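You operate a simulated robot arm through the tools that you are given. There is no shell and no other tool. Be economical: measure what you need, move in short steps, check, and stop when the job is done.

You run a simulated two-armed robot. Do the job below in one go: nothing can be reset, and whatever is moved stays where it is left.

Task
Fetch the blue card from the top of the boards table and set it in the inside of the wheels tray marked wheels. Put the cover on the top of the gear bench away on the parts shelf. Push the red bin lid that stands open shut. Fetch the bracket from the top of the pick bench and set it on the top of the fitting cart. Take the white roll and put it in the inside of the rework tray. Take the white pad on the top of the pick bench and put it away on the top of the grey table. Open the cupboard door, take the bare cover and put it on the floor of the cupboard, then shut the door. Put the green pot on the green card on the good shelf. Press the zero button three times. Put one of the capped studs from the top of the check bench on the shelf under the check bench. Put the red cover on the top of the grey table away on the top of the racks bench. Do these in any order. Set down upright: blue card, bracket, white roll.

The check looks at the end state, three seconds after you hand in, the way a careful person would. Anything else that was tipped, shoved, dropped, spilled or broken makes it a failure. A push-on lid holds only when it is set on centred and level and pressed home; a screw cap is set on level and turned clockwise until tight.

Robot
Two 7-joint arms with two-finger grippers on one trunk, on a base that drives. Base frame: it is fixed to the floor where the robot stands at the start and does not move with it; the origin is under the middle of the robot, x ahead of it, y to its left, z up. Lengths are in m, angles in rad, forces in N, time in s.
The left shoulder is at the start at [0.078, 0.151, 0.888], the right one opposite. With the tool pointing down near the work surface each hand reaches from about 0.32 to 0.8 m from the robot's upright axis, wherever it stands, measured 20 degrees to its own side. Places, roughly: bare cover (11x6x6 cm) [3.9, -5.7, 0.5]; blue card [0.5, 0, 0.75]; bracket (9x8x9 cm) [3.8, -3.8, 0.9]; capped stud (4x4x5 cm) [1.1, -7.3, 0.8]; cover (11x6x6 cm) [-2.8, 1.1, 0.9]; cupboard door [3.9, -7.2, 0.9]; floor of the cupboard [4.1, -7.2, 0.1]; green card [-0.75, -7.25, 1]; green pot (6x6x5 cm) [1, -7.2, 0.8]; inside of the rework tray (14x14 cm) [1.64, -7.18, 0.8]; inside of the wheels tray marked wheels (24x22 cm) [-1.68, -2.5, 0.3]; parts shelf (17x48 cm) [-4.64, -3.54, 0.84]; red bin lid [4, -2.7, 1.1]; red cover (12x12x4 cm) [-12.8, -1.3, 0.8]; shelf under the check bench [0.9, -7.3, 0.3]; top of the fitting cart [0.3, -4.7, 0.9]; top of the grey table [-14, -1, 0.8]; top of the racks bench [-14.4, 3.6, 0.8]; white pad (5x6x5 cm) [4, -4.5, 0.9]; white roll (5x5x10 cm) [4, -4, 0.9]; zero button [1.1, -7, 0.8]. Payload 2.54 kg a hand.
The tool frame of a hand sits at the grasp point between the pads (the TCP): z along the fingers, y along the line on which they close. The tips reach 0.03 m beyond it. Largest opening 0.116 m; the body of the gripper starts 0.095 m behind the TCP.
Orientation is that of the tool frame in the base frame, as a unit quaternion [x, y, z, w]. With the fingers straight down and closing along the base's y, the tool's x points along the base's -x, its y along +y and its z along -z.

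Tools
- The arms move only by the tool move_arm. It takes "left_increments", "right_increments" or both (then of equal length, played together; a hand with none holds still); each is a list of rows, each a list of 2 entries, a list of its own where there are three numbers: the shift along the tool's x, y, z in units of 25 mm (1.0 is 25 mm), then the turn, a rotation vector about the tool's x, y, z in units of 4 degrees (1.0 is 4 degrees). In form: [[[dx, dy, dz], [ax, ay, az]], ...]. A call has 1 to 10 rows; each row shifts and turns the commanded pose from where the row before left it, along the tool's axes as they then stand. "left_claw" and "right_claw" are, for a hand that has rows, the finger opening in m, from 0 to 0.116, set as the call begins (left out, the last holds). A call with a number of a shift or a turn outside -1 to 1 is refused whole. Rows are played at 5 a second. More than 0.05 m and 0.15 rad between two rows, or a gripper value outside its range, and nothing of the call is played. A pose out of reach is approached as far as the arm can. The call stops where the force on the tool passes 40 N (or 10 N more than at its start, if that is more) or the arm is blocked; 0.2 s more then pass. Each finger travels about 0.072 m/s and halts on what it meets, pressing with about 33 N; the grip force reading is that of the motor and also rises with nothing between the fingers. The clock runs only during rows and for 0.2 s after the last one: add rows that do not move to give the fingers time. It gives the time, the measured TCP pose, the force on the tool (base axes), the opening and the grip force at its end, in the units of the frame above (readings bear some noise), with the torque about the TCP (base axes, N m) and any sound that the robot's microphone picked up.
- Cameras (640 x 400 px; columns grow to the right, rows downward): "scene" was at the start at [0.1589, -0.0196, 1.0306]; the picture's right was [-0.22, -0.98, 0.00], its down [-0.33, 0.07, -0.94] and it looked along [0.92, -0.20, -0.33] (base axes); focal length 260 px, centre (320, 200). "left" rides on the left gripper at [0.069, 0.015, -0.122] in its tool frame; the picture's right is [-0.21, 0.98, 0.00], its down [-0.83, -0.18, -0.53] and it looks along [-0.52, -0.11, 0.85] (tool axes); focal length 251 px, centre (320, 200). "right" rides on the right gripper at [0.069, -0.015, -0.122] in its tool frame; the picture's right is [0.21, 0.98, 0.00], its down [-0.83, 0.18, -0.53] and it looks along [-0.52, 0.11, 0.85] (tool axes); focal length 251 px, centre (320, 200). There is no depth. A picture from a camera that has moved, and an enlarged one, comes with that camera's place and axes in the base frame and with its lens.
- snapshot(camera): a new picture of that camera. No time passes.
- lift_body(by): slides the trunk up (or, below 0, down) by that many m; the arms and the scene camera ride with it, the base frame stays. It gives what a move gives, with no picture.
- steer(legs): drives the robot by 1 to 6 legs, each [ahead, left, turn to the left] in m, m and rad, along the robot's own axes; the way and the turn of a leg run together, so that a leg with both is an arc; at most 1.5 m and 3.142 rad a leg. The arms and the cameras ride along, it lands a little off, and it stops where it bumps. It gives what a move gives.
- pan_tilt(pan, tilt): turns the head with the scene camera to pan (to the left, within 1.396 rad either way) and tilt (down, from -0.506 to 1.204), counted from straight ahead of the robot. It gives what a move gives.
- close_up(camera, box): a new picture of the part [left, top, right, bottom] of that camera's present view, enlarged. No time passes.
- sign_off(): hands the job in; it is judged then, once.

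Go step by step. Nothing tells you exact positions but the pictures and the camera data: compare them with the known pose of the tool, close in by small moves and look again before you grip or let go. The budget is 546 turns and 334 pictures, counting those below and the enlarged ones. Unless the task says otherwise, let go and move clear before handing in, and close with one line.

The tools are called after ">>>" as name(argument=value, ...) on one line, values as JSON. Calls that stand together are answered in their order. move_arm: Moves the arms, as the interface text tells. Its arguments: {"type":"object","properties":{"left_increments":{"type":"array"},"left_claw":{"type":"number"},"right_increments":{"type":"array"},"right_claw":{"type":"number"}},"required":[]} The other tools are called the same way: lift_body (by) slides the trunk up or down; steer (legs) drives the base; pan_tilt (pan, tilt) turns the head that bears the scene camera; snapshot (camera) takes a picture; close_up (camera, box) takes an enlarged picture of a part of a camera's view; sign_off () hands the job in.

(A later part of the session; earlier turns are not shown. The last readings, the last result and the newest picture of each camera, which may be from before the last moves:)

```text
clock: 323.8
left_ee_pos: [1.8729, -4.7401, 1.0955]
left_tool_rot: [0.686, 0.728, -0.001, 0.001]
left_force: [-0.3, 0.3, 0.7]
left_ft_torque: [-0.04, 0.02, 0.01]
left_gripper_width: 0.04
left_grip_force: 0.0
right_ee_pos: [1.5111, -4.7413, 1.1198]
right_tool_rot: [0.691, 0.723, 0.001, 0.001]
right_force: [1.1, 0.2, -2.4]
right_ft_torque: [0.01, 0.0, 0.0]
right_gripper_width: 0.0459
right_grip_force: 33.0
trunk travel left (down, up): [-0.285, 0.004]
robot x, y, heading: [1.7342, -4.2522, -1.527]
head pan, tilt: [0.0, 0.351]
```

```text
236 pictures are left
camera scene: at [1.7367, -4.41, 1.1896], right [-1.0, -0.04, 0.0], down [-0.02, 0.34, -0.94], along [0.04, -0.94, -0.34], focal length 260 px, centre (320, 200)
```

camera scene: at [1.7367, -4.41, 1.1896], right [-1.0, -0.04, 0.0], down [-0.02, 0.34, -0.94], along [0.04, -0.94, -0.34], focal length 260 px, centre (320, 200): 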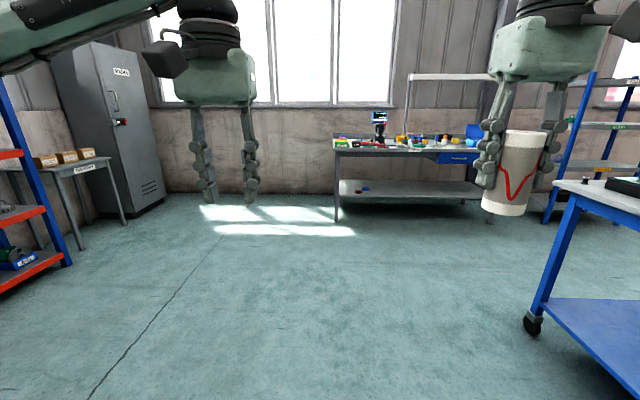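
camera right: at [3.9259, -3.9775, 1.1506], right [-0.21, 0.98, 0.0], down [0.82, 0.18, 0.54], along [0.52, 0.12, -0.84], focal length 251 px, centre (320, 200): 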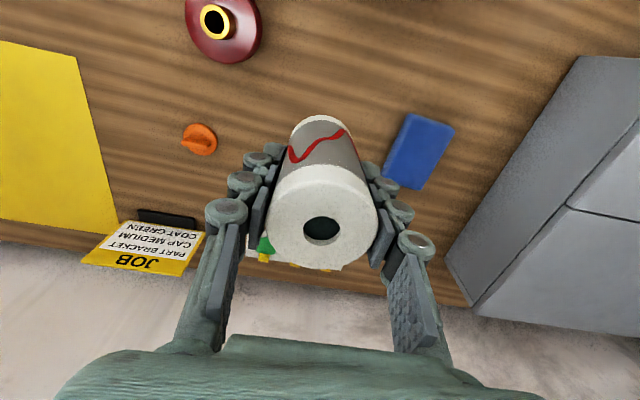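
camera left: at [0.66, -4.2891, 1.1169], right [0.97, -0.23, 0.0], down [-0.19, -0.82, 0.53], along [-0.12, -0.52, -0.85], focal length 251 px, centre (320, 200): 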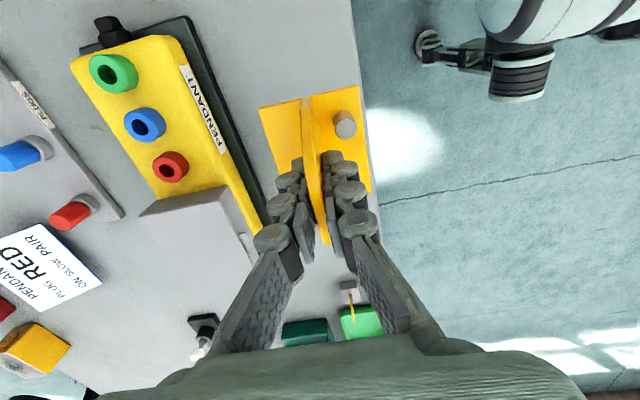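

Way is clear. Driving to the check bench.

>>> steer(legs=[[0, 0, -0.044], [1.4, 0, 0], [0.6, -0.3, 0]])

>>> pan_tilt(pan=0.0, tilt=0.5)

>>> snapshot(camera="scene")

```text
clock: 334.4
left_ee_pos: [1.5765, -6.7398, 1.0944]
left_tool_rot: [0.697, 0.717, 0.001, 0.0]
left_force: [0.6, -0.3, -0.1]
left_ft_torque: [-0.01, -0.03, 0.02]
left_gripper_width: 0.0402
left_grip_force: 0.1
right_ee_pos: [1.2132, -6.7287, 1.1202]
right_tool_rot: [0.702, 0.712, 0.0, 0.0]
right_force: [1.6, -0.4, -0.5]
right_ft_torque: [0.01, 0.0, 0.03]
right_gripper_width: 0.0462
right_grip_force: 33.5
trunk travel left (down, up): [-0.285, 0.004]
robot x, y, heading: [1.4481, -6.2446, -1.561]
head pan, tilt: [0.0, 0.351]
```

```text
clock: 335.1
left_ee_pos: [1.5769, -6.738, 1.096]
left_tool_rot: [0.697, 0.717, -0.001, 0.0]
left_force: [0.1, -0.2, -0.1]
left_ft_torque: [0.04, -0.01, -0.04]
left_gripper_width: 0.0399
left_grip_force: 0.1
right_ee_pos: [1.2132, -6.7281, 1.1204]
right_tool_rot: [0.702, 0.712, 0.0, 0.001]
right_force: [-0.1, -0.8, -0.5]
right_ft_torque: [-0.01, 0.02, 0.0]
right_gripper_width: 0.0461
right_grip_force: 32.9
trunk travel left (down, up): [-0.285, 0.004]
robot x, y, heading: [1.4514, -6.2429, -1.558]
head pan, tilt: [0.0, 0.499]
```

```text
235 pictures are left
camera scene: at [1.4504, -6.4015, 1.176], right [-1.0, -0.01, 0.0], down [-0.01, 0.48, -0.88], along [0.01, -0.88, -0.48], focal length 260 px, centre (320, 200)
```

scene: 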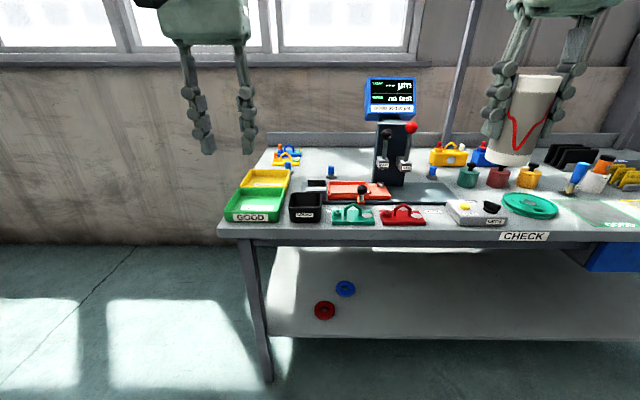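

>>> close_up(camera="scene", box=[210, 60, 450, 240])

>>> close_up(camera="scene", box=[400, 110, 640, 250])

```text
2.22 times, centred on (330, 150) of scene
camera zoom: at [1.4504, -6.4015, 1.176], right [-1.0, -0.01, 0.0], down [-0.01, 0.48, -0.88], along [0.01, -0.88, -0.48], focal length 578 px, centre (298, 311)
```

zoom: 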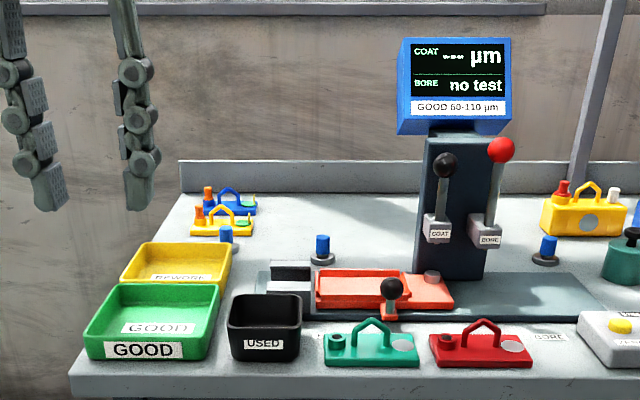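

```text
2.67 times, centred on (520, 180) of scene
camera zoom: at [1.4504, -6.4015, 1.176], right [-1.0, -0.01, 0.0], down [-0.01, 0.48, -0.88], along [0.01, -0.88, -0.48], focal length 693 px, centre (-213, 253)
```

zoom: 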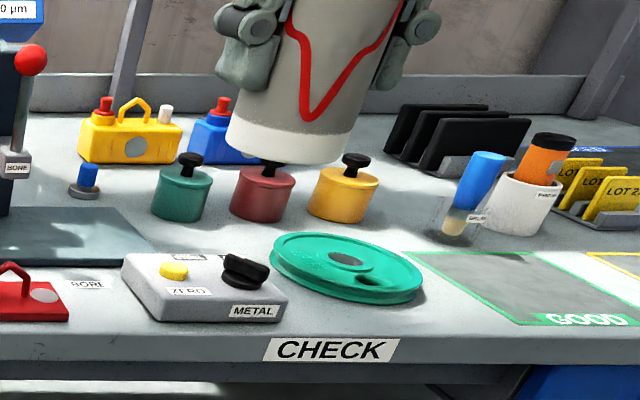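

Rework tray is the yellow one behind the green GOOD tray; zero button, studs and green pot are on the same bench. I'll line the right hand (roll) up with the rework tray.

>>> steer(legs=[[0, 0.42, -0.01], [0.22, 0, 0]])

>>> pan_tilt(pan=-0.2, tilt=0.7)

>>> snapshot(camera="scene")

>>> snapshot(camera="right")

```text
clock: 340.9
left_ee_pos: [1.9856, -6.9518, 1.0952]
left_tool_rot: [0.698, 0.716, 0.0, 0.0]
left_force: [-0.6, -0.2, -0.1]
left_ft_torque: [0.05, 0.03, 0.0]
left_gripper_width: 0.0401
left_grip_force: 0.1
right_ee_pos: [1.6229, -6.9407, 1.1214]
right_tool_rot: [0.703, 0.712, 0.0, 0.0]
right_force: [0.5, -0.7, -0.9]
right_ft_torque: [0.01, 0.0, 0.03]
right_gripper_width: 0.046
right_grip_force: 32.8
trunk travel left (down, up): [-0.285, 0.004]
robot x, y, heading: [1.8566, -6.4562, -1.555]
head pan, tilt: [0.0, 0.499]
```

```text
clock: 341.6
left_ee_pos: [1.9853, -6.9519, 1.0943]
left_tool_rot: [0.698, 0.716, -0.001, 0.001]
left_force: [0.9, 0.3, 0.0]
left_ft_torque: [-0.02, -0.03, 0.01]
left_gripper_width: 0.0401
left_grip_force: 0.0
right_ee_pos: [1.621, -6.9413, 1.1214]
right_tool_rot: [0.703, 0.711, 0.0, 0.0]
right_force: [-0.4, -0.2, -1.4]
right_ft_torque: [-0.01, 0.02, -0.03]
right_gripper_width: 0.0462
right_grip_force: 32.9
trunk travel left (down, up): [-0.285, 0.004]
robot x, y, heading: [1.8573, -6.4567, -1.558]
head pan, tilt: [-0.201, 0.7]
```

```text
232 pictures are left
camera scene: at [1.8432, -6.607, 1.1583], right [-0.98, 0.19, 0.0], down [0.12, 0.63, -0.77], along [-0.14, -0.75, -0.64], focal length 260 px, centre (320, 200)
```

scene: 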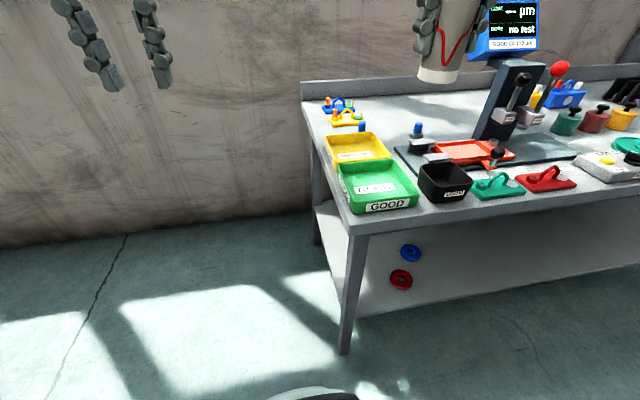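

```text
231 pictures are left
camera right: at [1.6074, -6.8729, 1.2438], right [0.97, 0.23, 0.0], down [0.19, -0.82, 0.53], along [0.12, -0.52, -0.84], focal length 251 px, centre (320, 200)
```

right: 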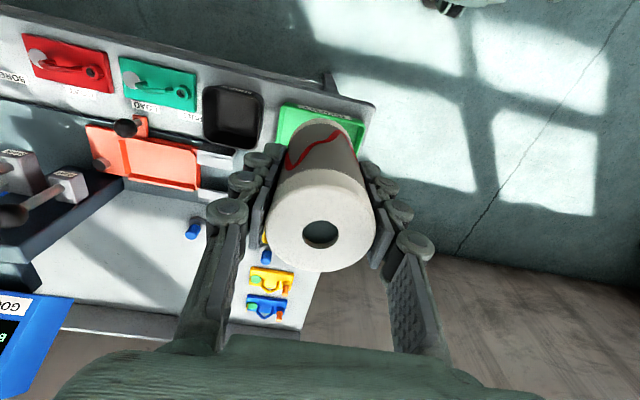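

I'll lower the roll to z≈1.02 and reach forward over the rework tray, then check its position from the wrist camera.

>>> move_arm(right_increments=[[[0, 0.2, 1], [0, 0, 0]], [[0, 0.2, 1], [0, 0, 0]], [[0, 0.2, 1], [0, 0, 0]], [[0, 0.2, 1], [0, 0, 0]], [[-1, 0, 0], [0, 0, 0]], [[-1, 0, 0], [0, 0, 0]], [[-1, 0, 0], [0, 0, 0]], [[-1, 0, 0], [0, 0, 0]], [[-1, 0, 0], [0, 0, 0]], [[-1, 0, 0], [0, 0, 0]]])

>>> snapshot(camera="right")

>>> snapshot(camera="scene")

```text
clock: 343.8
left_ee_pos: [1.9853, -6.9523, 1.0949]
left_tool_rot: [0.698, 0.717, 0.0, -0.001]
left_force: [0.1, -0.2, 0.8]
left_ft_torque: [-0.01, -0.03, -0.01]
left_gripper_width: 0.04
left_grip_force: 0.1
right_ee_pos: [1.6448, -7.0916, 1.0207]
right_tool_rot: [0.703, 0.711, 0.0, 0.0]
right_force: [-0.5, -0.4, -0.6]
right_ft_torque: [-0.01, 0.0, -0.01]
right_gripper_width: 0.046
right_grip_force: 32.9
trunk travel left (down, up): [-0.285, 0.004]
robot x, y, heading: [1.858, -6.4534, -1.561]
head pan, tilt: [-0.201, 0.7]
```

```text
230 pictures are left
camera right: at [1.629, -7.0237, 1.1433], right [0.97, 0.23, 0.0], down [0.19, -0.82, 0.53], along [0.12, -0.52, -0.85], focal length 251 px, centre (320, 200)
```

right: 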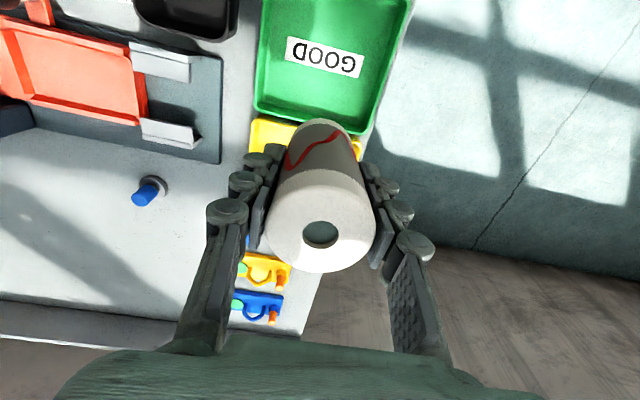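

```text
229 pictures are left
camera scene: at [1.8434, -6.6073, 1.1582], right [-0.98, 0.19, 0.0], down [0.12, 0.63, -0.76], along [-0.14, -0.75, -0.64], focal length 260 px, centre (320, 200)
```

scene: 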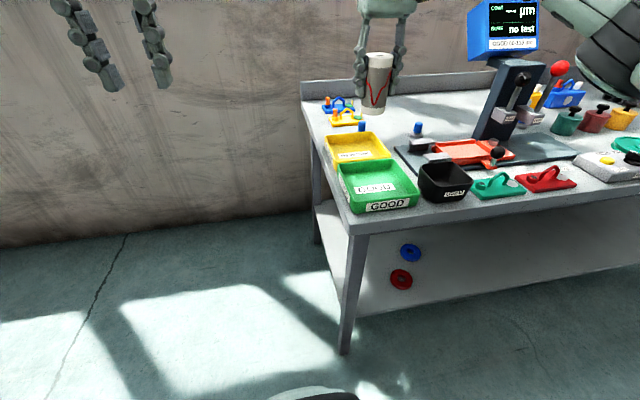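

Tray rim corner triangulates to [1.707, −7.118, 0.825], so the tray centre is about [1.64, −7.185]. Moving over it and lowering.

>>> move_arm(right_increments=[[[-1, 0, 0.5], [0, 0, 0]], [[-1, 0, 0.5], [0, 0, 0]], [[-1, 0, 0.5], [0, 0, 0]], [[-0.65, 0, 0.5], [0, 0, 0]], [[0, 0, 1], [0, 0, 0]], [[0, 0, 1], [0, 0, 0]]])

>>> snapshot(camera="right")

>>> close_up(camera="scene", box=[290, 60, 450, 220])

```text
clock: 345.2
left_ee_pos: [1.9853, -6.9529, 1.0947]
left_tool_rot: [0.698, 0.716, -0.001, -0.001]
left_force: [0.0, -0.1, -0.2]
left_ft_torque: [0.0, 0.0, 0.03]
left_gripper_width: 0.0403
left_grip_force: 0.0
right_ee_pos: [1.6457, -7.184, 0.9204]
right_tool_rot: [0.703, 0.712, 0.001, 0.001]
right_force: [0.1, -0.1, -2.0]
right_ft_torque: [0.01, -0.01, 0.02]
right_gripper_width: 0.046
right_grip_force: 32.9
trunk travel left (down, up): [-0.285, 0.004]
robot x, y, heading: [1.859, -6.457, -1.557]
head pan, tilt: [-0.201, 0.7]
```

```text
228 pictures are left
camera right: at [1.6299, -7.1167, 1.0434], right [0.97, 0.23, 0.0], down [0.19, -0.82, 0.53], along [0.12, -0.52, -0.85], focal length 251 px, centre (320, 200)
```

right: 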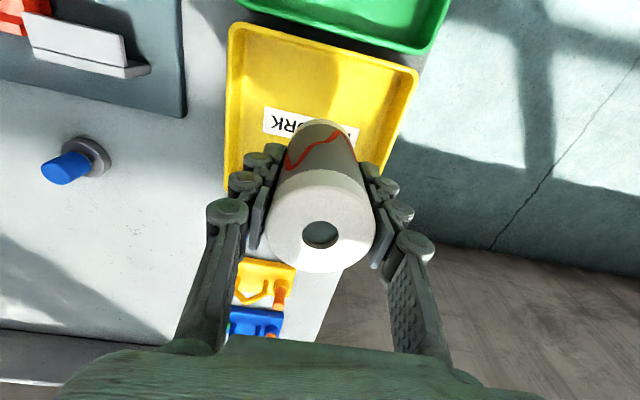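

```text
2.50 times, centred on (370, 140) of scene
camera zoom: at [1.843, -6.6073, 1.1582], right [-0.98, 0.19, 0.0], down [0.12, 0.63, -0.76], along [-0.14, -0.75, -0.64], focal length 650 px, centre (195, 350)
```

zoom: 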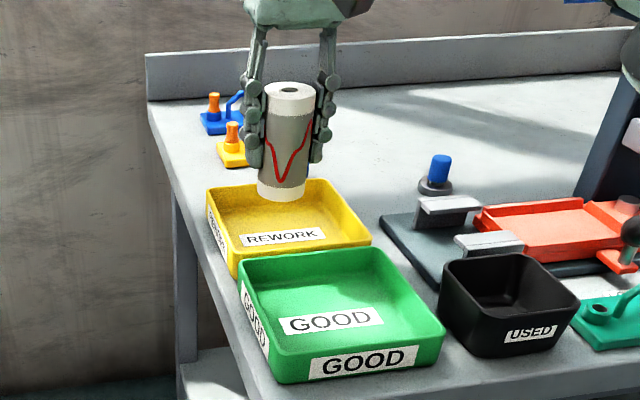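

>>> move_arm(right_increments=[[[-0.2, -0.3, 0.8], [0, 0, 0]], [[0, 0, 0.8], [0, 0, 0]], [[0, 0, 0.2], [0, 0, 0]], [[0, 0, 0.15], [0, 0, 0]]])

>>> close_up(camera="scene", box=[290, 60, 450, 220])

```text
clock: 346.2
left_ee_pos: [1.9864, -6.9521, 1.0962]
left_tool_rot: [0.698, 0.716, 0.0, 0.002]
left_force: [-0.5, 0.0, -1.1]
left_ft_torque: [-0.01, 0.0, 0.01]
left_gripper_width: 0.0401
left_grip_force: 0.1
right_ee_pos: [1.6387, -7.1878, 0.8728]
right_tool_rot: [0.703, 0.711, 0.001, 0.001]
right_force: [0.5, 0.4, -1.3]
right_ft_torque: [-0.04, 0.0, -0.02]
right_gripper_width: 0.0459
right_grip_force: 32.7
trunk travel left (down, up): [-0.285, 0.004]
robot x, y, heading: [1.8572, -6.4543, -1.56]
head pan, tilt: [-0.201, 0.7]
```

```text
2.50 times, centred on (370, 140) of scene
camera zoom: at [1.8432, -6.6071, 1.1582], right [-0.98, 0.19, 0.0], down [0.12, 0.63, -0.76], along [-0.14, -0.75, -0.64], focal length 650 px, centre (195, 350)
```

zoom: 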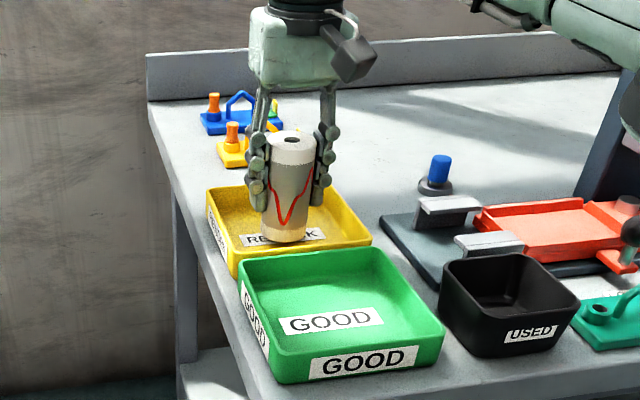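

>>> move_arm(right_increments=[[[0, 0, 0.15], [0, 0, 0]], [[0, 0, 0.12], [0, 0, 0]], [[0, 0, 0.12], [0, 0, 0]]])

```text
clock: 347.0
left_ee_pos: [1.9853, -6.9511, 1.0962]
left_tool_rot: [0.698, 0.716, -0.001, 0.001]
left_force: [-0.6, -0.7, 0.8]
left_ft_torque: [-0.04, -0.03, -0.01]
left_gripper_width: 0.04
left_grip_force: 0.0
right_ee_pos: [1.6374, -7.1875, 0.8646]
right_tool_rot: [0.703, 0.711, -0.001, 0.002]
right_force: [-3.2, -0.6, 12.8]
right_ft_torque: [0.26, 0.24, 0.01]
right_gripper_width: 0.046
right_grip_force: 33.2
trunk travel left (down, up): [-0.285, 0.004]
robot x, y, heading: [1.8593, -6.4534, -1.56]
head pan, tilt: [-0.201, 0.7]
```

Contact. Easing off, opening and rising.

>>> move_arm(right_increments=[[[0, 0, -0.1], [0, 0, 0]], [[0, 0, 0], [0, 0, 0]]])

>>> move_arm(right_increments=[[[0, 0, 0], [0, 0, 0]], [[0, 0, 0], [0, 0, 0]], [[0, 0, 0], [0, 0, 0]], [[0, 0, -0.5], [0, 0, 0]], [[0, 0, -1], [0, 0, 0]], [[0, 0, -1], [0, 0, 0]], [[0, 0, -1], [0, 0, 0]], [[0, 0, -1], [0, 0, 0]], [[0, 0, -1], [0, 0, 0]]], right_claw=0.08)

>>> snapshot(camera="scene")

>>> snapshot(camera="right")

```text
clock: 347.6
left_ee_pos: [1.9852, -6.9504, 1.0966]
left_tool_rot: [0.697, 0.717, -0.001, 0.0]
left_force: [0.0, 0.6, 0.4]
left_ft_torque: [0.02, 0.05, 0.0]
left_gripper_width: 0.04
left_grip_force: 0.1
right_ee_pos: [1.6379, -7.1872, 0.8654]
right_tool_rot: [0.703, 0.711, -0.001, 0.002]
right_force: [-2.4, -3.4, 9.8]
right_ft_torque: [-0.11, 0.16, 0.02]
right_gripper_width: 0.0458
right_grip_force: 32.8
trunk travel left (down, up): [-0.285, 0.004]
robot x, y, heading: [1.8581, -6.4549, -1.559]
head pan, tilt: [-0.201, 0.7]
```

```text
clock: 349.6
left_ee_pos: [1.9863, -6.9517, 1.0958]
left_tool_rot: [0.698, 0.716, -0.001, 0.002]
left_force: [0.4, 0.2, 0.7]
left_ft_torque: [-0.02, 0.0, 0.02]
left_gripper_width: 0.04
left_grip_force: 0.0
right_ee_pos: [1.6395, -7.1871, 1.0033]
right_tool_rot: [0.703, 0.711, -0.001, 0.0]
right_force: [-0.2, 0.6, 0.2]
right_ft_torque: [0.0, 0.03, 0.02]
right_gripper_width: 0.0801
right_grip_force: 0.0
trunk travel left (down, up): [-0.285, 0.004]
robot x, y, heading: [1.8583, -6.456, -1.557]
head pan, tilt: [-0.201, 0.7]
```

```text
225 pictures are left
camera scene: at [1.8435, -6.6066, 1.1583], right [-0.98, 0.19, 0.0], down [0.12, 0.63, -0.77], along [-0.14, -0.75, -0.64], focal length 260 px, centre (320, 200)
```

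scene: 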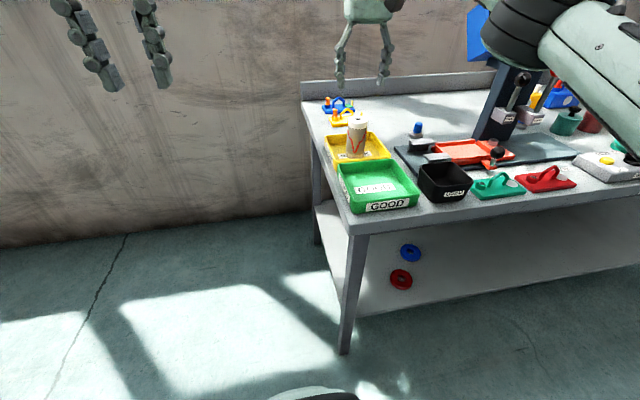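

```text
224 pictures are left
camera right: at [1.6242, -7.119, 1.1258], right [0.97, 0.23, 0.0], down [0.19, -0.82, 0.54], along [0.12, -0.52, -0.84], focal length 251 px, centre (320, 200)
```

right: 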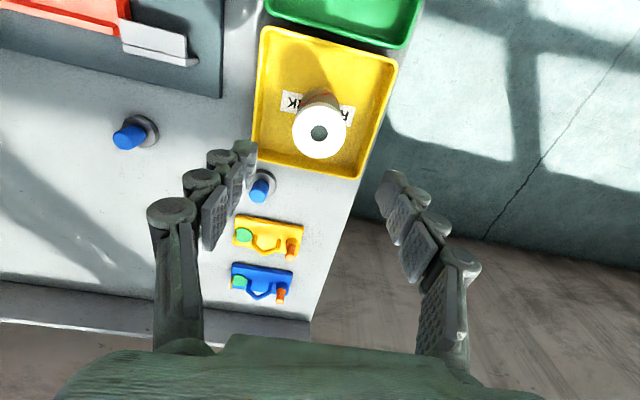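

The roll stands in the rework tray. Next the capped stud: the one at about [1.41, −7.295]. I'll pull the hand back, strafe right and move closer, with the hand pitched forward 45° so the same grip works under the bench.

>>> move_arm(right_increments=[[[1, 0, -0.5], [0, 0, 0]], [[1, 0, -0.5], [0, 0, 0]], [[1, 0, 0], [0, 0, 0]], [[1, 0, 0], [0, 0, 0]], [[1, 0, 0], [0, 0, 0]], [[1, 0, 0], [0, 0, 0]], [[1, 0, 0], [0, 0, 0]]])

>>> steer(legs=[[0, -0.24, -0.012], [0.1, 0, 0]])

>>> move_arm(right_increments=[[[0, 0, 0], [0, -1, 0]], [[0, 0, 0], [0, -1, 0]], [[0, 0, 0], [0, -1, 0]], [[0, 0, 0], [0, -1, 0]], [[0, 0, 0], [0, -1, 0]], [[0, 0, 0], [0, -1, 0]], [[0, 0, 0], [0, -1, 0]], [[0, 0, 0], [0, -1, 0]], [[0, 0, 0], [0, -1, 0]], [[0, 0, 0], [0, -1, 0]]])

>>> snapshot(camera="right")

>>> snapshot(camera="scene")

```text
clock: 351.2
left_ee_pos: [1.9862, -6.9511, 1.0956]
left_tool_rot: [0.698, 0.716, 0.0, 0.001]
left_force: [0.7, -0.4, -0.2]
left_ft_torque: [-0.03, 0.03, 0.01]
left_gripper_width: 0.0399
left_grip_force: 0.0
right_ee_pos: [1.6372, -7.0104, 1.0273]
right_tool_rot: [0.703, 0.711, 0.0, 0.001]
right_force: [0.9, -0.3, 1.0]
right_ft_torque: [-0.03, 0.0, -0.01]
right_gripper_width: 0.0798
right_grip_force: 0.0
trunk travel left (down, up): [-0.285, 0.004]
robot x, y, heading: [1.8591, -6.4615, -1.562]
head pan, tilt: [-0.201, 0.7]
```

```text
clock: 354.8
left_ee_pos: [1.7499, -7.057, 1.0951]
left_tool_rot: [0.701, 0.713, 0.0, 0.0]
left_force: [-0.2, 0.0, -1.2]
left_ft_torque: [0.05, 0.0, 0.0]
left_gripper_width: 0.04
left_grip_force: 0.0
right_ee_pos: [1.4002, -7.1116, 1.0261]
right_tool_rot: [0.707, 0.707, 0.001, 0.001]
right_force: [0.3, -0.2, 0.6]
right_ft_torque: [0.09, 0.04, -0.02]
right_gripper_width: 0.0801
right_grip_force: 0.1
trunk travel left (down, up): [-0.285, 0.004]
robot x, y, heading: [1.6264, -6.5585, -1.568]
head pan, tilt: [-0.201, 0.7]
```

```text
clock: 357.0
left_ee_pos: [1.7487, -7.0563, 1.0966]
left_tool_rot: [0.702, 0.712, -0.001, 0.001]
left_force: [0.4, 0.0, 0.9]
left_ft_torque: [-0.04, -0.02, 0.02]
left_gripper_width: 0.0401
left_grip_force: 0.1
right_ee_pos: [1.4002, -7.1119, 1.0265]
right_tool_rot: [0.664, 0.665, -0.242, 0.242]
right_force: [0.4, -0.1, 0.5]
right_ft_torque: [0.0, 0.0, -0.02]
right_gripper_width: 0.08
right_grip_force: 0.0
trunk travel left (down, up): [-0.285, 0.004]
robot x, y, heading: [1.6295, -6.5584, -1.571]
head pan, tilt: [-0.201, 0.7]
```

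```text
223 pictures are left
camera right: at [1.3855, -6.9811, 1.0763], right [0.98, 0.17, -0.14], down [0.18, -0.29, 0.94], along [0.12, -0.94, -0.31], focal length 251 px, centre (320, 200)
```

right: 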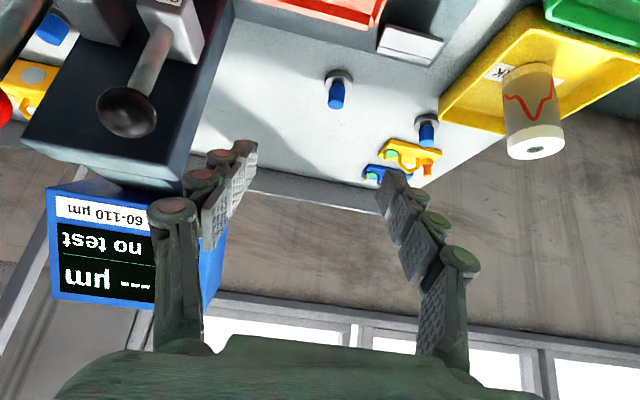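

```text
222 pictures are left
camera scene: at [1.6105, -6.7096, 1.1583], right [-0.98, 0.2, 0.0], down [0.13, 0.63, -0.77], along [-0.15, -0.75, -0.64], focal length 260 px, centre (320, 200)
```

scene: 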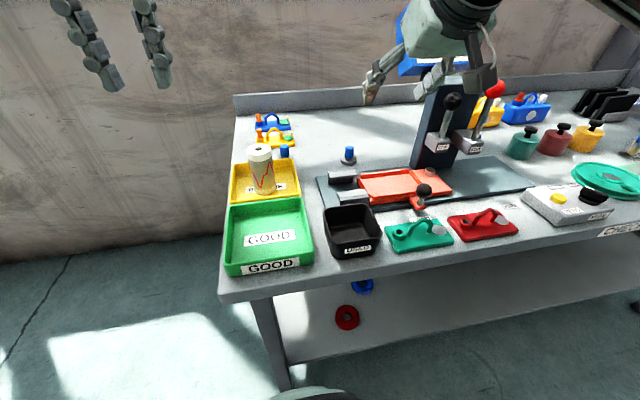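

Stud A's cap is at about [1.422, −7.267, 0.82]. Approaching along the pitched finger direction.

>>> move_arm(right_increments=[[[0.37, 0.88, 0], [0, 0, 0]], [[0, 0, 1], [0, 0, 0]], [[0, 0, 1], [0, 0, 0]], [[0, 0, 1], [0, 0, 0]], [[0, 0, 1], [0, 0, 0]], [[0, 0, 1], [0, 0, 0]], [[0, 0, 1], [0, 0, 0]]], right_claw=0.06)

>>> snapshot(camera="right")

>>> close_up(camera="scene", box=[260, 50, 500, 220])

```text
clock: 358.6
left_ee_pos: [1.7491, -7.0568, 1.0946]
left_tool_rot: [0.702, 0.713, -0.001, 0.001]
left_force: [0.3, 0.8, -0.2]
left_ft_torque: [-0.02, -0.05, -0.01]
left_gripper_width: 0.0401
left_grip_force: 0.1
right_ee_pos: [1.4225, -7.1997, 0.9062]
right_tool_rot: [0.663, 0.666, -0.24, 0.243]
right_force: [-0.5, 0.7, 0.5]
right_ft_torque: [0.01, 0.0, -0.01]
right_gripper_width: 0.0599
right_grip_force: 0.1
trunk travel left (down, up): [-0.285, 0.004]
robot x, y, heading: [1.6279, -6.557, -1.572]
head pan, tilt: [-0.201, 0.7]
```

```text
221 pictures are left
camera right: at [1.4076, -7.0699, 0.9571], right [0.98, 0.17, -0.14], down [0.18, -0.29, 0.94], along [0.12, -0.94, -0.31], focal length 251 px, centre (320, 200)
```

right: 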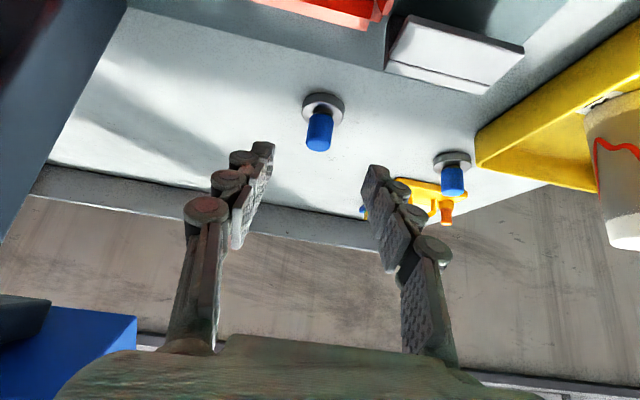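

```text
2.35 times, centred on (380, 135) of scene
camera zoom: at [1.6106, -6.71, 1.1582], right [-0.98, 0.2, 0.0], down [0.13, 0.63, -0.76], along [-0.15, -0.75, -0.64], focal length 612 px, centre (179, 353)
```

zoom: 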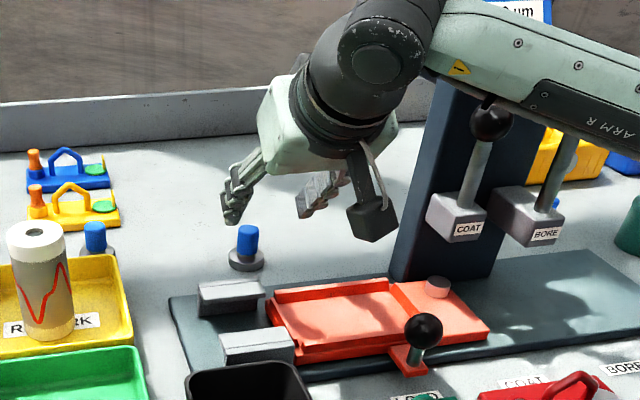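

The forearm runs close to the gauge levers; I'll check from the left camera before going on.

>>> snapshot(camera="left")

>>> pan_tilt(pan=-0.6, tilt=0.5)

>>> snapshot(camera="scene")

```text
219 pictures are left
camera left: at [1.7625, -6.9864, 1.2185], right [0.98, -0.2, 0.0], down [-0.17, -0.83, 0.53], along [-0.11, -0.52, -0.85], focal length 251 px, centre (320, 200)
```

left: 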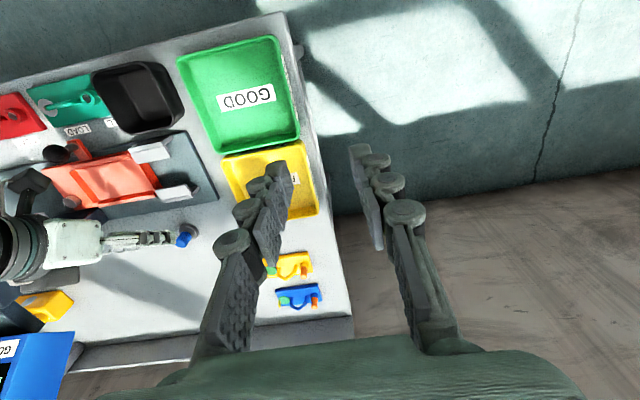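

```text
clock: 359.5
left_ee_pos: [1.7494, -7.0552, 1.094]
left_tool_rot: [0.702, 0.713, -0.001, 0.001]
left_force: [-0.1, -0.8, -0.1]
left_ft_torque: [-0.04, 0.02, 0.04]
left_gripper_width: 0.04
left_grip_force: 0.0
right_ee_pos: [1.423, -7.1992, 0.9073]
right_tool_rot: [0.664, 0.665, -0.242, 0.243]
right_force: [-0.1, -0.8, 1.2]
right_ft_torque: [0.02, 0.01, -0.01]
right_gripper_width: 0.06
right_grip_force: 0.1
trunk travel left (down, up): [-0.285, 0.004]
robot x, y, heading: [1.629, -6.5603, -1.571]
head pan, tilt: [-0.6, 0.499]
```

```text
218 pictures are left
camera scene: at [1.5762, -6.7016, 1.1759], right [-0.83, 0.56, 0.0], down [0.27, 0.4, -0.88], along [-0.49, -0.73, -0.48], focal length 260 px, centre (320, 200)
```

scene: 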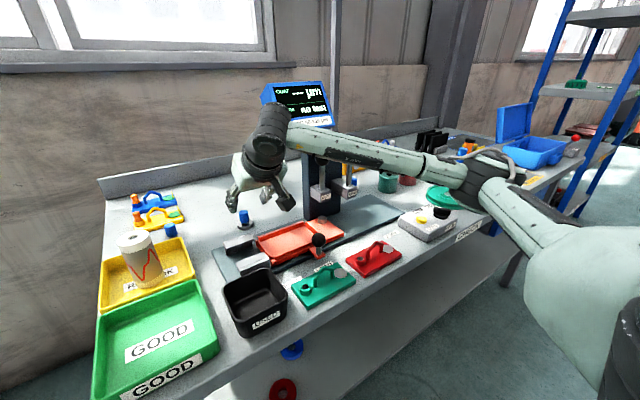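

>>> close_up(camera="scene", box=[220, 90, 420, 240])

```text
2.67 times, centred on (320, 165) of scene
camera zoom: at [1.5762, -6.7016, 1.1759], right [-0.83, 0.56, 0.0], down [0.27, 0.4, -0.88], along [-0.49, -0.73, -0.48], focal length 693 px, centre (320, 293)
```

zoom: 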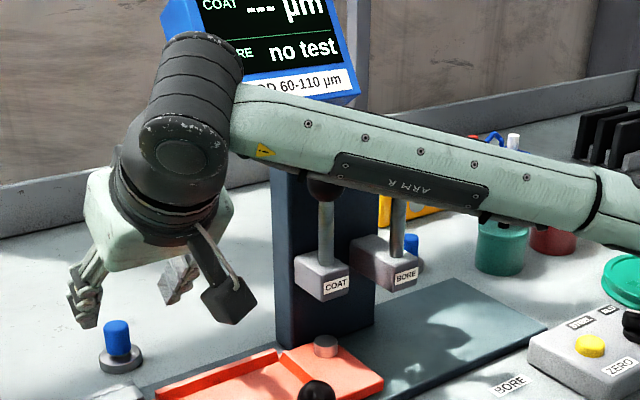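

The forearm passes well in front of the levers. Continuing; refined stud position [1.425, −7.28].

>>> move_arm(right_increments=[[[-0.45, 0.1, 0], [0, 0, 0]], [[0, 0, 1], [0, 0, 0]], [[0, 0, 1], [0, 0, 0]], [[0, 0, 1], [0, 0, 0]], [[0, 0, 0.6], [0, 0, 0]]])

>>> snapshot(camera="right")

>>> close_up(camera="scene", box=[180, 110, 340, 240])

```text
clock: 360.7
left_ee_pos: [1.7493, -7.0567, 1.0963]
left_tool_rot: [0.701, 0.713, -0.001, 0.001]
left_force: [-0.3, 0.1, 0.1]
left_ft_torque: [-0.03, 0.04, 0.0]
left_gripper_width: 0.0399
left_grip_force: 0.1
right_ee_pos: [1.4244, -7.2693, 0.8435]
right_tool_rot: [0.664, 0.665, -0.241, 0.242]
right_force: [-0.2, 0.0, 0.6]
right_ft_torque: [-0.02, -0.04, 0.0]
right_gripper_width: 0.0601
right_grip_force: 0.0
trunk travel left (down, up): [-0.285, 0.004]
robot x, y, heading: [1.6268, -6.5557, -1.569]
head pan, tilt: [-0.6, 0.499]
```

```text
216 pictures are left
camera right: at [1.409, -7.1376, 0.8933], right [0.98, 0.17, -0.14], down [0.18, -0.29, 0.94], along [0.12, -0.94, -0.31], focal length 251 px, centre (320, 200)
```

right: 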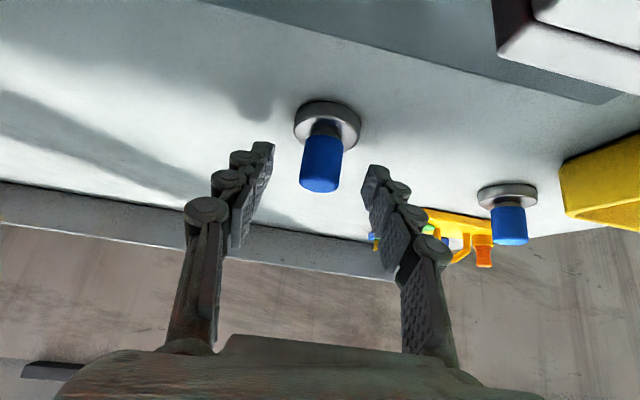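

```text
3.08 times, centred on (260, 175) of scene
camera zoom: at [1.5761, -6.7017, 1.176], right [-0.83, 0.56, 0.0], down [0.27, 0.4, -0.88], along [-0.5, -0.72, -0.48], focal length 800 px, centre (505, 277)
```

zoom: 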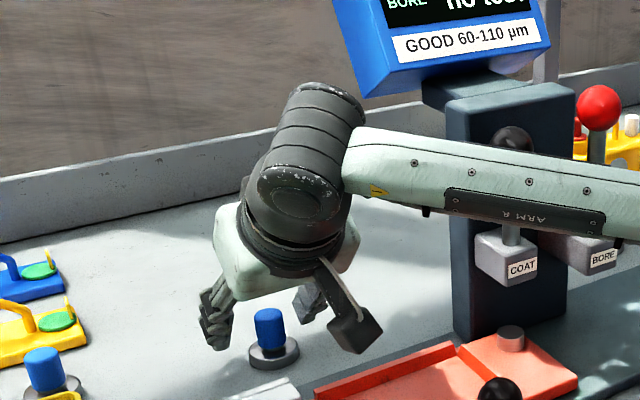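

>>> move_arm(right_increments=[[[0, -0.08, 0.55], [0, 0, 0]], [[0, 0, 0], [0, 0, 0]], [[0, 0, 0], [0, 0, 0]], [[0, 0, 0], [0, 0, 0]], [[0, 0, 0], [0, 0, 0]]], right_claw=0.0)

>>> snapshot(camera="right")

```text
clock: 361.9
left_ee_pos: [1.7497, -7.0569, 1.0958]
left_tool_rot: [0.701, 0.713, -0.001, 0.0]
left_force: [0.3, -0.4, 0.1]
left_ft_torque: [-0.01, 0.02, -0.01]
left_gripper_width: 0.04
left_grip_force: 0.0
right_ee_pos: [1.423, -7.2761, 0.8346]
right_tool_rot: [0.664, 0.665, -0.24, 0.242]
right_force: [0.0, -0.4, 0.4]
right_ft_torque: [-0.03, 0.01, 0.0]
right_gripper_width: 0.0203
right_grip_force: 32.7
trunk travel left (down, up): [-0.285, 0.004]
robot x, y, heading: [1.6296, -6.5592, -1.565]
head pan, tilt: [-0.6, 0.499]
```

```text
214 pictures are left
camera right: at [1.4079, -7.1461, 0.8842], right [0.98, 0.17, -0.14], down [0.18, -0.29, 0.94], along [0.12, -0.94, -0.31], focal length 251 px, centre (320, 200)
```

right: 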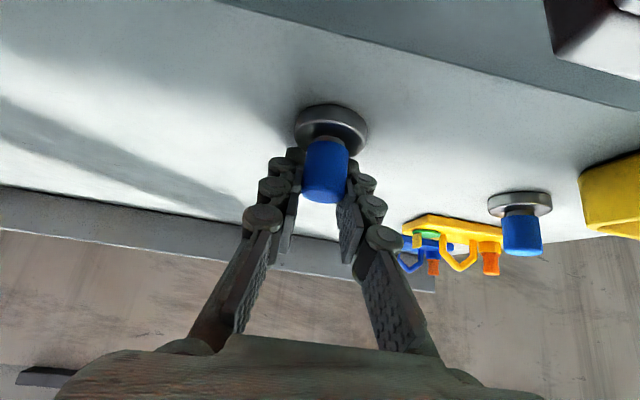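

Gripping the cap (20 mm). Lifting to see whether the whole stud comes along.

>>> move_arm(right_increments=[[[-0.64, 0, -0.77], [0, 0, 0]], [[-0.64, 0, -0.77], [0, 0, 0]], [[-0.64, 0, -0.77], [0, 0, 0]], [[0, 0, 0], [0, 0, 0]]])

>>> snapshot(camera="right")

>>> close_up(camera="scene", box=[180, 110, 340, 240])

```text
clock: 362.9
left_ee_pos: [1.7491, -7.0571, 1.0954]
left_tool_rot: [0.702, 0.713, 0.0, 0.0]
left_force: [-0.1, 0.1, -1.1]
left_ft_torque: [0.02, -0.01, 0.0]
left_gripper_width: 0.0401
left_grip_force: 0.0
right_ee_pos: [1.423, -7.2777, 0.9092]
right_tool_rot: [0.664, 0.665, -0.241, 0.242]
right_force: [0.2, 0.2, -2.8]
right_ft_torque: [-0.03, 0.0, -0.06]
right_gripper_width: 0.0199
right_grip_force: 33.7
trunk travel left (down, up): [-0.285, 0.004]
robot x, y, heading: [1.6261, -6.5588, -1.567]
head pan, tilt: [-0.6, 0.499]
```

```text
213 pictures are left
camera right: at [1.4085, -7.1476, 0.9591], right [0.98, 0.17, -0.14], down [0.18, -0.29, 0.94], along [0.12, -0.94, -0.31], focal length 251 px, centre (320, 200)
```

right: 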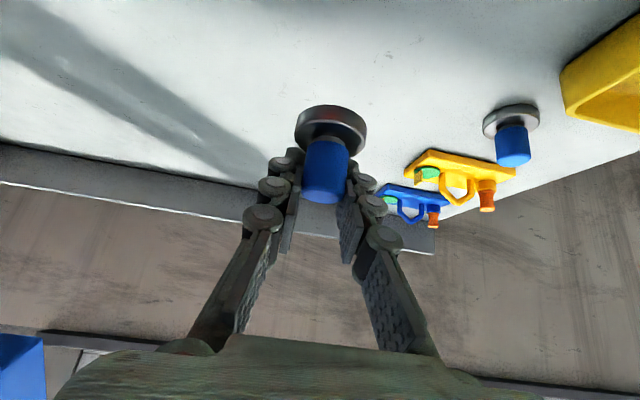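

```text
3.08 times, centred on (260, 175) of scene
camera zoom: at [1.576, -6.7018, 1.1759], right [-0.83, 0.56, 0.0], down [0.27, 0.4, -0.88], along [-0.5, -0.72, -0.48], focal length 800 px, centre (505, 277)
```

zoom: 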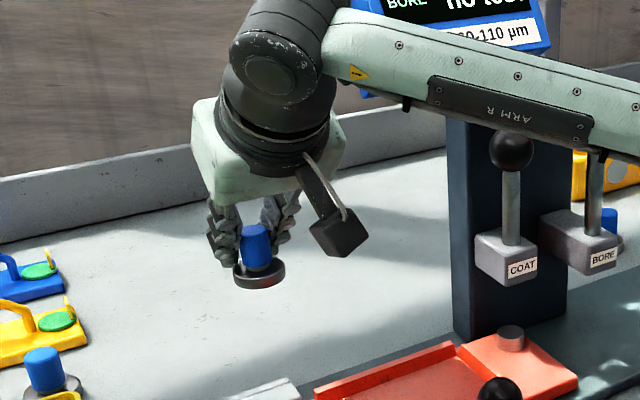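

The stud is upright in the grip. Raising, backing off, then lowering the trunk to reach the under-shelf.

>>> move_arm(right_increments=[[[-0.64, 0, -0.77], [0, 0, 0]], [[-0.64, 0, -0.77], [0, 0, 0]], [[0.77, 0, -0.64], [0, 0, 0]], [[0.77, 0, -0.64], [0, 0, 0]], [[0.77, 0, -0.64], [0, 0, 0]], [[0.77, 0, -0.64], [0, 0, 0]], [[0.77, 0, -0.64], [0, 0, 0]], [[0.77, 0, -0.64], [0, 0, 0]]])

>>> steer(legs=[[-0.4, 0, 0]])

>>> lift_body(by=-0.28)

>>> pan_tilt(pan=-0.2, tilt=0.6)

>>> snapshot(camera="scene")

```text
clock: 364.7
left_ee_pos: [1.7486, -7.0576, 1.0964]
left_tool_rot: [0.702, 0.712, -0.001, 0.0]
left_force: [0.5, -0.1, -0.2]
left_ft_torque: [0.02, -0.02, 0.02]
left_gripper_width: 0.0403
left_grip_force: 0.1
right_ee_pos: [1.4221, -7.1261, 0.957]
right_tool_rot: [0.664, 0.665, -0.241, 0.244]
right_force: [1.1, -0.1, -0.5]
right_ft_torque: [-0.03, -0.03, 0.02]
right_gripper_width: 0.0202
right_grip_force: 33.1
trunk travel left (down, up): [-0.285, 0.004]
robot x, y, heading: [1.6283, -6.5617, -1.569]
head pan, tilt: [-0.6, 0.499]
```

```text
clock: 367.2
left_ee_pos: [1.7485, -6.6523, 1.095]
left_tool_rot: [0.705, 0.709, -0.001, 0.0]
left_force: [0.4, 0.1, -0.3]
left_ft_torque: [-0.02, 0.0, 0.02]
left_gripper_width: 0.0401
left_grip_force: 0.1
right_ee_pos: [1.4202, -6.7213, 0.9575]
right_tool_rot: [0.666, 0.662, -0.243, 0.242]
right_force: [0.5, -0.7, -2.6]
right_ft_torque: [-0.03, 0.0, 0.0]
right_gripper_width: 0.0202
right_grip_force: 33.0
trunk travel left (down, up): [-0.285, 0.004]
robot x, y, heading: [1.6302, -6.1542, -1.582]
head pan, tilt: [-0.6, 0.499]
```

```text
clock: 370.0
left_ee_pos: [1.7474, -6.6526, 0.8168]
left_tool_rot: [0.704, 0.71, 0.0, 0.0]
left_force: [0.3, -0.8, -1.0]
left_ft_torque: [0.04, -0.02, 0.03]
left_gripper_width: 0.0398
left_grip_force: 0.1
right_ee_pos: [1.419, -6.722, 0.6763]
right_tool_rot: [0.666, 0.663, -0.242, 0.242]
right_force: [0.1, -0.2, -0.7]
right_ft_torque: [-0.02, 0.01, -0.01]
right_gripper_width: 0.0204
right_grip_force: 33.1
trunk travel left (down, up): [-0.005, 0.284]
robot x, y, heading: [1.6276, -6.1567, -1.581]
head pan, tilt: [-0.6, 0.499]
```

```text
clock: 370.9
left_ee_pos: [1.7467, -6.6526, 0.8142]
left_tool_rot: [0.703, 0.711, 0.0, 0.0]
left_force: [-0.2, 0.3, -0.6]
left_ft_torque: [0.01, 0.02, -0.01]
left_gripper_width: 0.0399
left_grip_force: 0.0
right_ee_pos: [1.4202, -6.7204, 0.677]
right_tool_rot: [0.666, 0.663, -0.242, 0.242]
right_force: [0.8, -0.4, -0.9]
right_ft_torque: [-0.03, 0.01, -0.01]
right_gripper_width: 0.0201
right_grip_force: 33.5
trunk travel left (down, up): [-0.005, 0.284]
robot x, y, heading: [1.6276, -6.1529, -1.576]
head pan, tilt: [-0.201, 0.6]
```

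```text
211 pictures are left
camera scene: at [1.6097, -6.3086, 0.8869], right [-0.98, 0.2, 0.0], down [0.12, 0.55, -0.83], along [-0.17, -0.81, -0.56], focal length 260 px, centre (320, 200)
```

scene: 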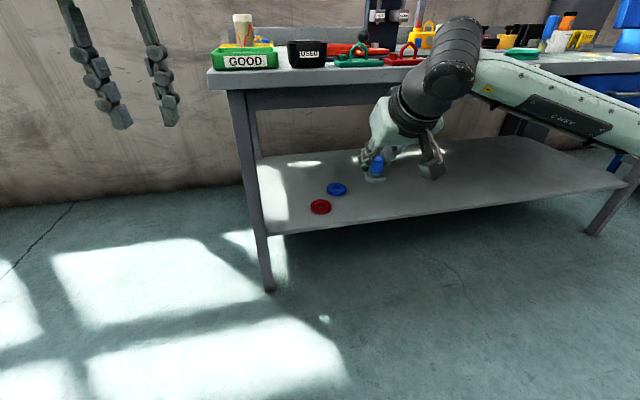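

Shelf top z≈0.293, front edge y≈−6.99, washers at [1.44, −7.12] and [1.35, −7.23]. I'll lower the stud in front of the bench and strafe to x≈1.26.

>>> steer(legs=[[0, -0.16, 0.005]])

>>> move_arm(right_increments=[[[0.64, 0, 0.77], [0, 0, 0]], [[0.64, 0, 0.77], [0, 0, 0]], [[0.64, 0, 0.77], [0, 0, 0]], [[0.64, 0, 0.77], [0, 0, 0]], [[0.64, 0, 0.77], [0, 0, 0]], [[0.64, 0, 0.77], [0, 0, 0]], [[0.64, 0, 0.77], [0, 0, 0]], [[0.64, 0, 0.77], [0, 0, 0]], [[0.64, 0, 0.77], [0, 0, 0]], [[0.64, 0, 0.77], [0, 0, 0]]])

>>> snapshot(camera="scene")

```text
clock: 373.0
left_ee_pos: [1.5935, -6.6513, 0.8153]
left_tool_rot: [0.703, 0.712, -0.001, 0.0]
left_force: [0.3, 0.2, 0.9]
left_ft_torque: [-0.01, 0.0, 0.0]
left_gripper_width: 0.04
left_grip_force: 0.0
right_ee_pos: [1.2642, -6.7212, 0.6759]
right_tool_rot: [0.664, 0.665, -0.241, 0.242]
right_force: [-0.3, 0.2, -2.5]
right_ft_torque: [-0.03, 0.01, -0.04]
right_gripper_width: 0.0204
right_grip_force: 32.9
trunk travel left (down, up): [-0.005, 0.284]
robot x, y, heading: [1.4733, -6.156, -1.569]
head pan, tilt: [-0.201, 0.6]
```

```text
clock: 375.2
left_ee_pos: [1.5923, -6.6515, 0.8162]
left_tool_rot: [0.703, 0.711, 0.0, -0.001]
left_force: [-0.3, 0.0, 0.7]
left_ft_torque: [-0.01, -0.01, 0.04]
left_gripper_width: 0.0401
left_grip_force: 0.1
right_ee_pos: [1.2657, -6.7229, 0.4273]
right_tool_rot: [0.665, 0.664, -0.242, 0.242]
right_force: [1.5, -0.4, -1.4]
right_ft_torque: [0.0, 0.03, 0.0]
right_gripper_width: 0.0199
right_grip_force: 33.0
trunk travel left (down, up): [-0.005, 0.284]
robot x, y, heading: [1.4692, -6.1566, -1.574]
head pan, tilt: [-0.201, 0.6]
```

```text
210 pictures are left
camera scene: at [1.454, -6.3081, 0.8869], right [-0.98, 0.2, 0.0], down [0.11, 0.55, -0.83], along [-0.17, -0.81, -0.57], focal length 260 px, centre (320, 200)
```

scene: 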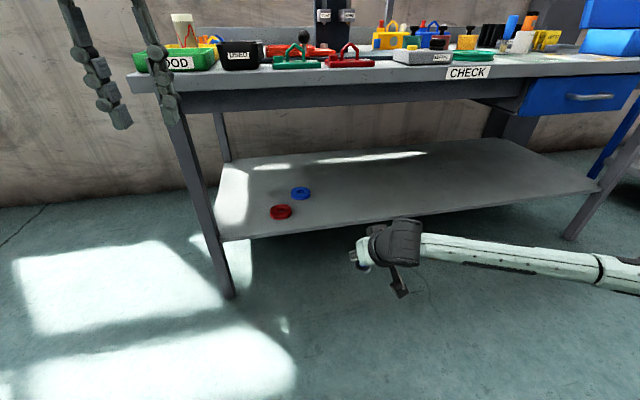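

I'll draw the left hand back so it stays off the bench, drive in 0.3 m, and check.

>>> move_arm(left_increments=[[[1, 0, -0.5], [0, 0, 0]], [[1, 0, -0.5], [0, 0, 0]], [[1, 0, -0.5], [0, 0, 0]], [[1, 0, -0.5], [0, 0, 0]]])

>>> steer(legs=[[0.3, 0, 0]])

>>> snapshot(camera="scene")

>>> snapshot(camera="right")

```text
clock: 376.2
left_ee_pos: [1.5933, -6.5521, 0.8642]
left_tool_rot: [0.703, 0.711, 0.0, 0.0]
left_force: [1.0, -0.9, 0.1]
left_ft_torque: [0.01, 0.02, 0.0]
left_gripper_width: 0.0402
left_grip_force: 0.1
right_ee_pos: [1.2655, -6.7224, 0.4271]
right_tool_rot: [0.665, 0.664, -0.241, 0.242]
right_force: [0.0, -0.4, -1.9]
right_ft_torque: [-0.05, 0.0, 0.01]
right_gripper_width: 0.02
right_grip_force: 32.2
trunk travel left (down, up): [-0.005, 0.284]
robot x, y, heading: [1.4699, -6.1528, -1.572]
head pan, tilt: [-0.201, 0.6]
```

```text
clock: 378.3
left_ee_pos: [1.5951, -6.8548, 0.8629]
left_tool_rot: [0.701, 0.713, 0.0, 0.0]
left_force: [-0.1, 0.9, -0.3]
left_ft_torque: [-0.02, -0.04, -0.01]
left_gripper_width: 0.04
left_grip_force: 0.1
right_ee_pos: [1.2673, -7.0252, 0.4267]
right_tool_rot: [0.664, 0.665, -0.241, 0.242]
right_force: [0.2, 0.5, -1.2]
right_ft_torque: [0.01, -0.01, 0.02]
right_gripper_width: 0.0199
right_grip_force: 33.2
trunk travel left (down, up): [-0.005, 0.284]
robot x, y, heading: [1.4724, -6.4573, -1.567]
head pan, tilt: [-0.201, 0.6]
```

```text
209 pictures are left
camera scene: at [1.4548, -6.6111, 0.8869], right [-0.98, 0.2, 0.0], down [0.11, 0.55, -0.83], along [-0.16, -0.81, -0.57], focal length 260 px, centre (320, 200)
```

scene: 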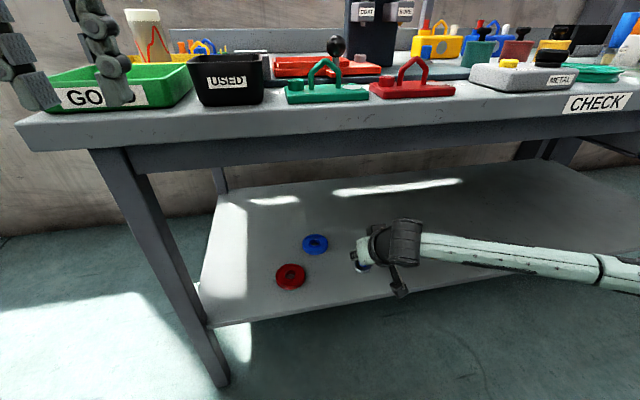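

```text
208 pictures are left
camera right: at [1.2527, -6.8958, 0.4769], right [0.98, 0.17, -0.14], down [0.18, -0.29, 0.94], along [0.12, -0.94, -0.31], focal length 251 px, centre (320, 200)
```

right: 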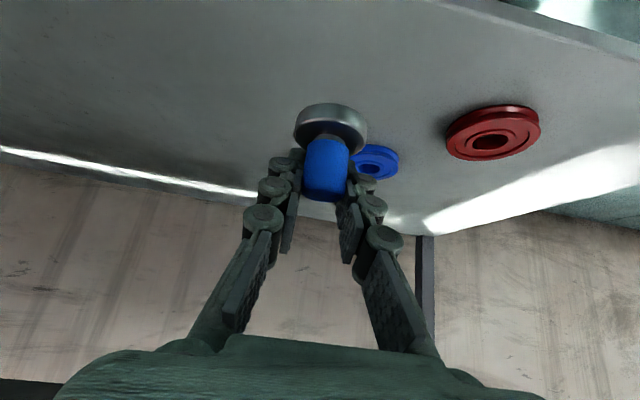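

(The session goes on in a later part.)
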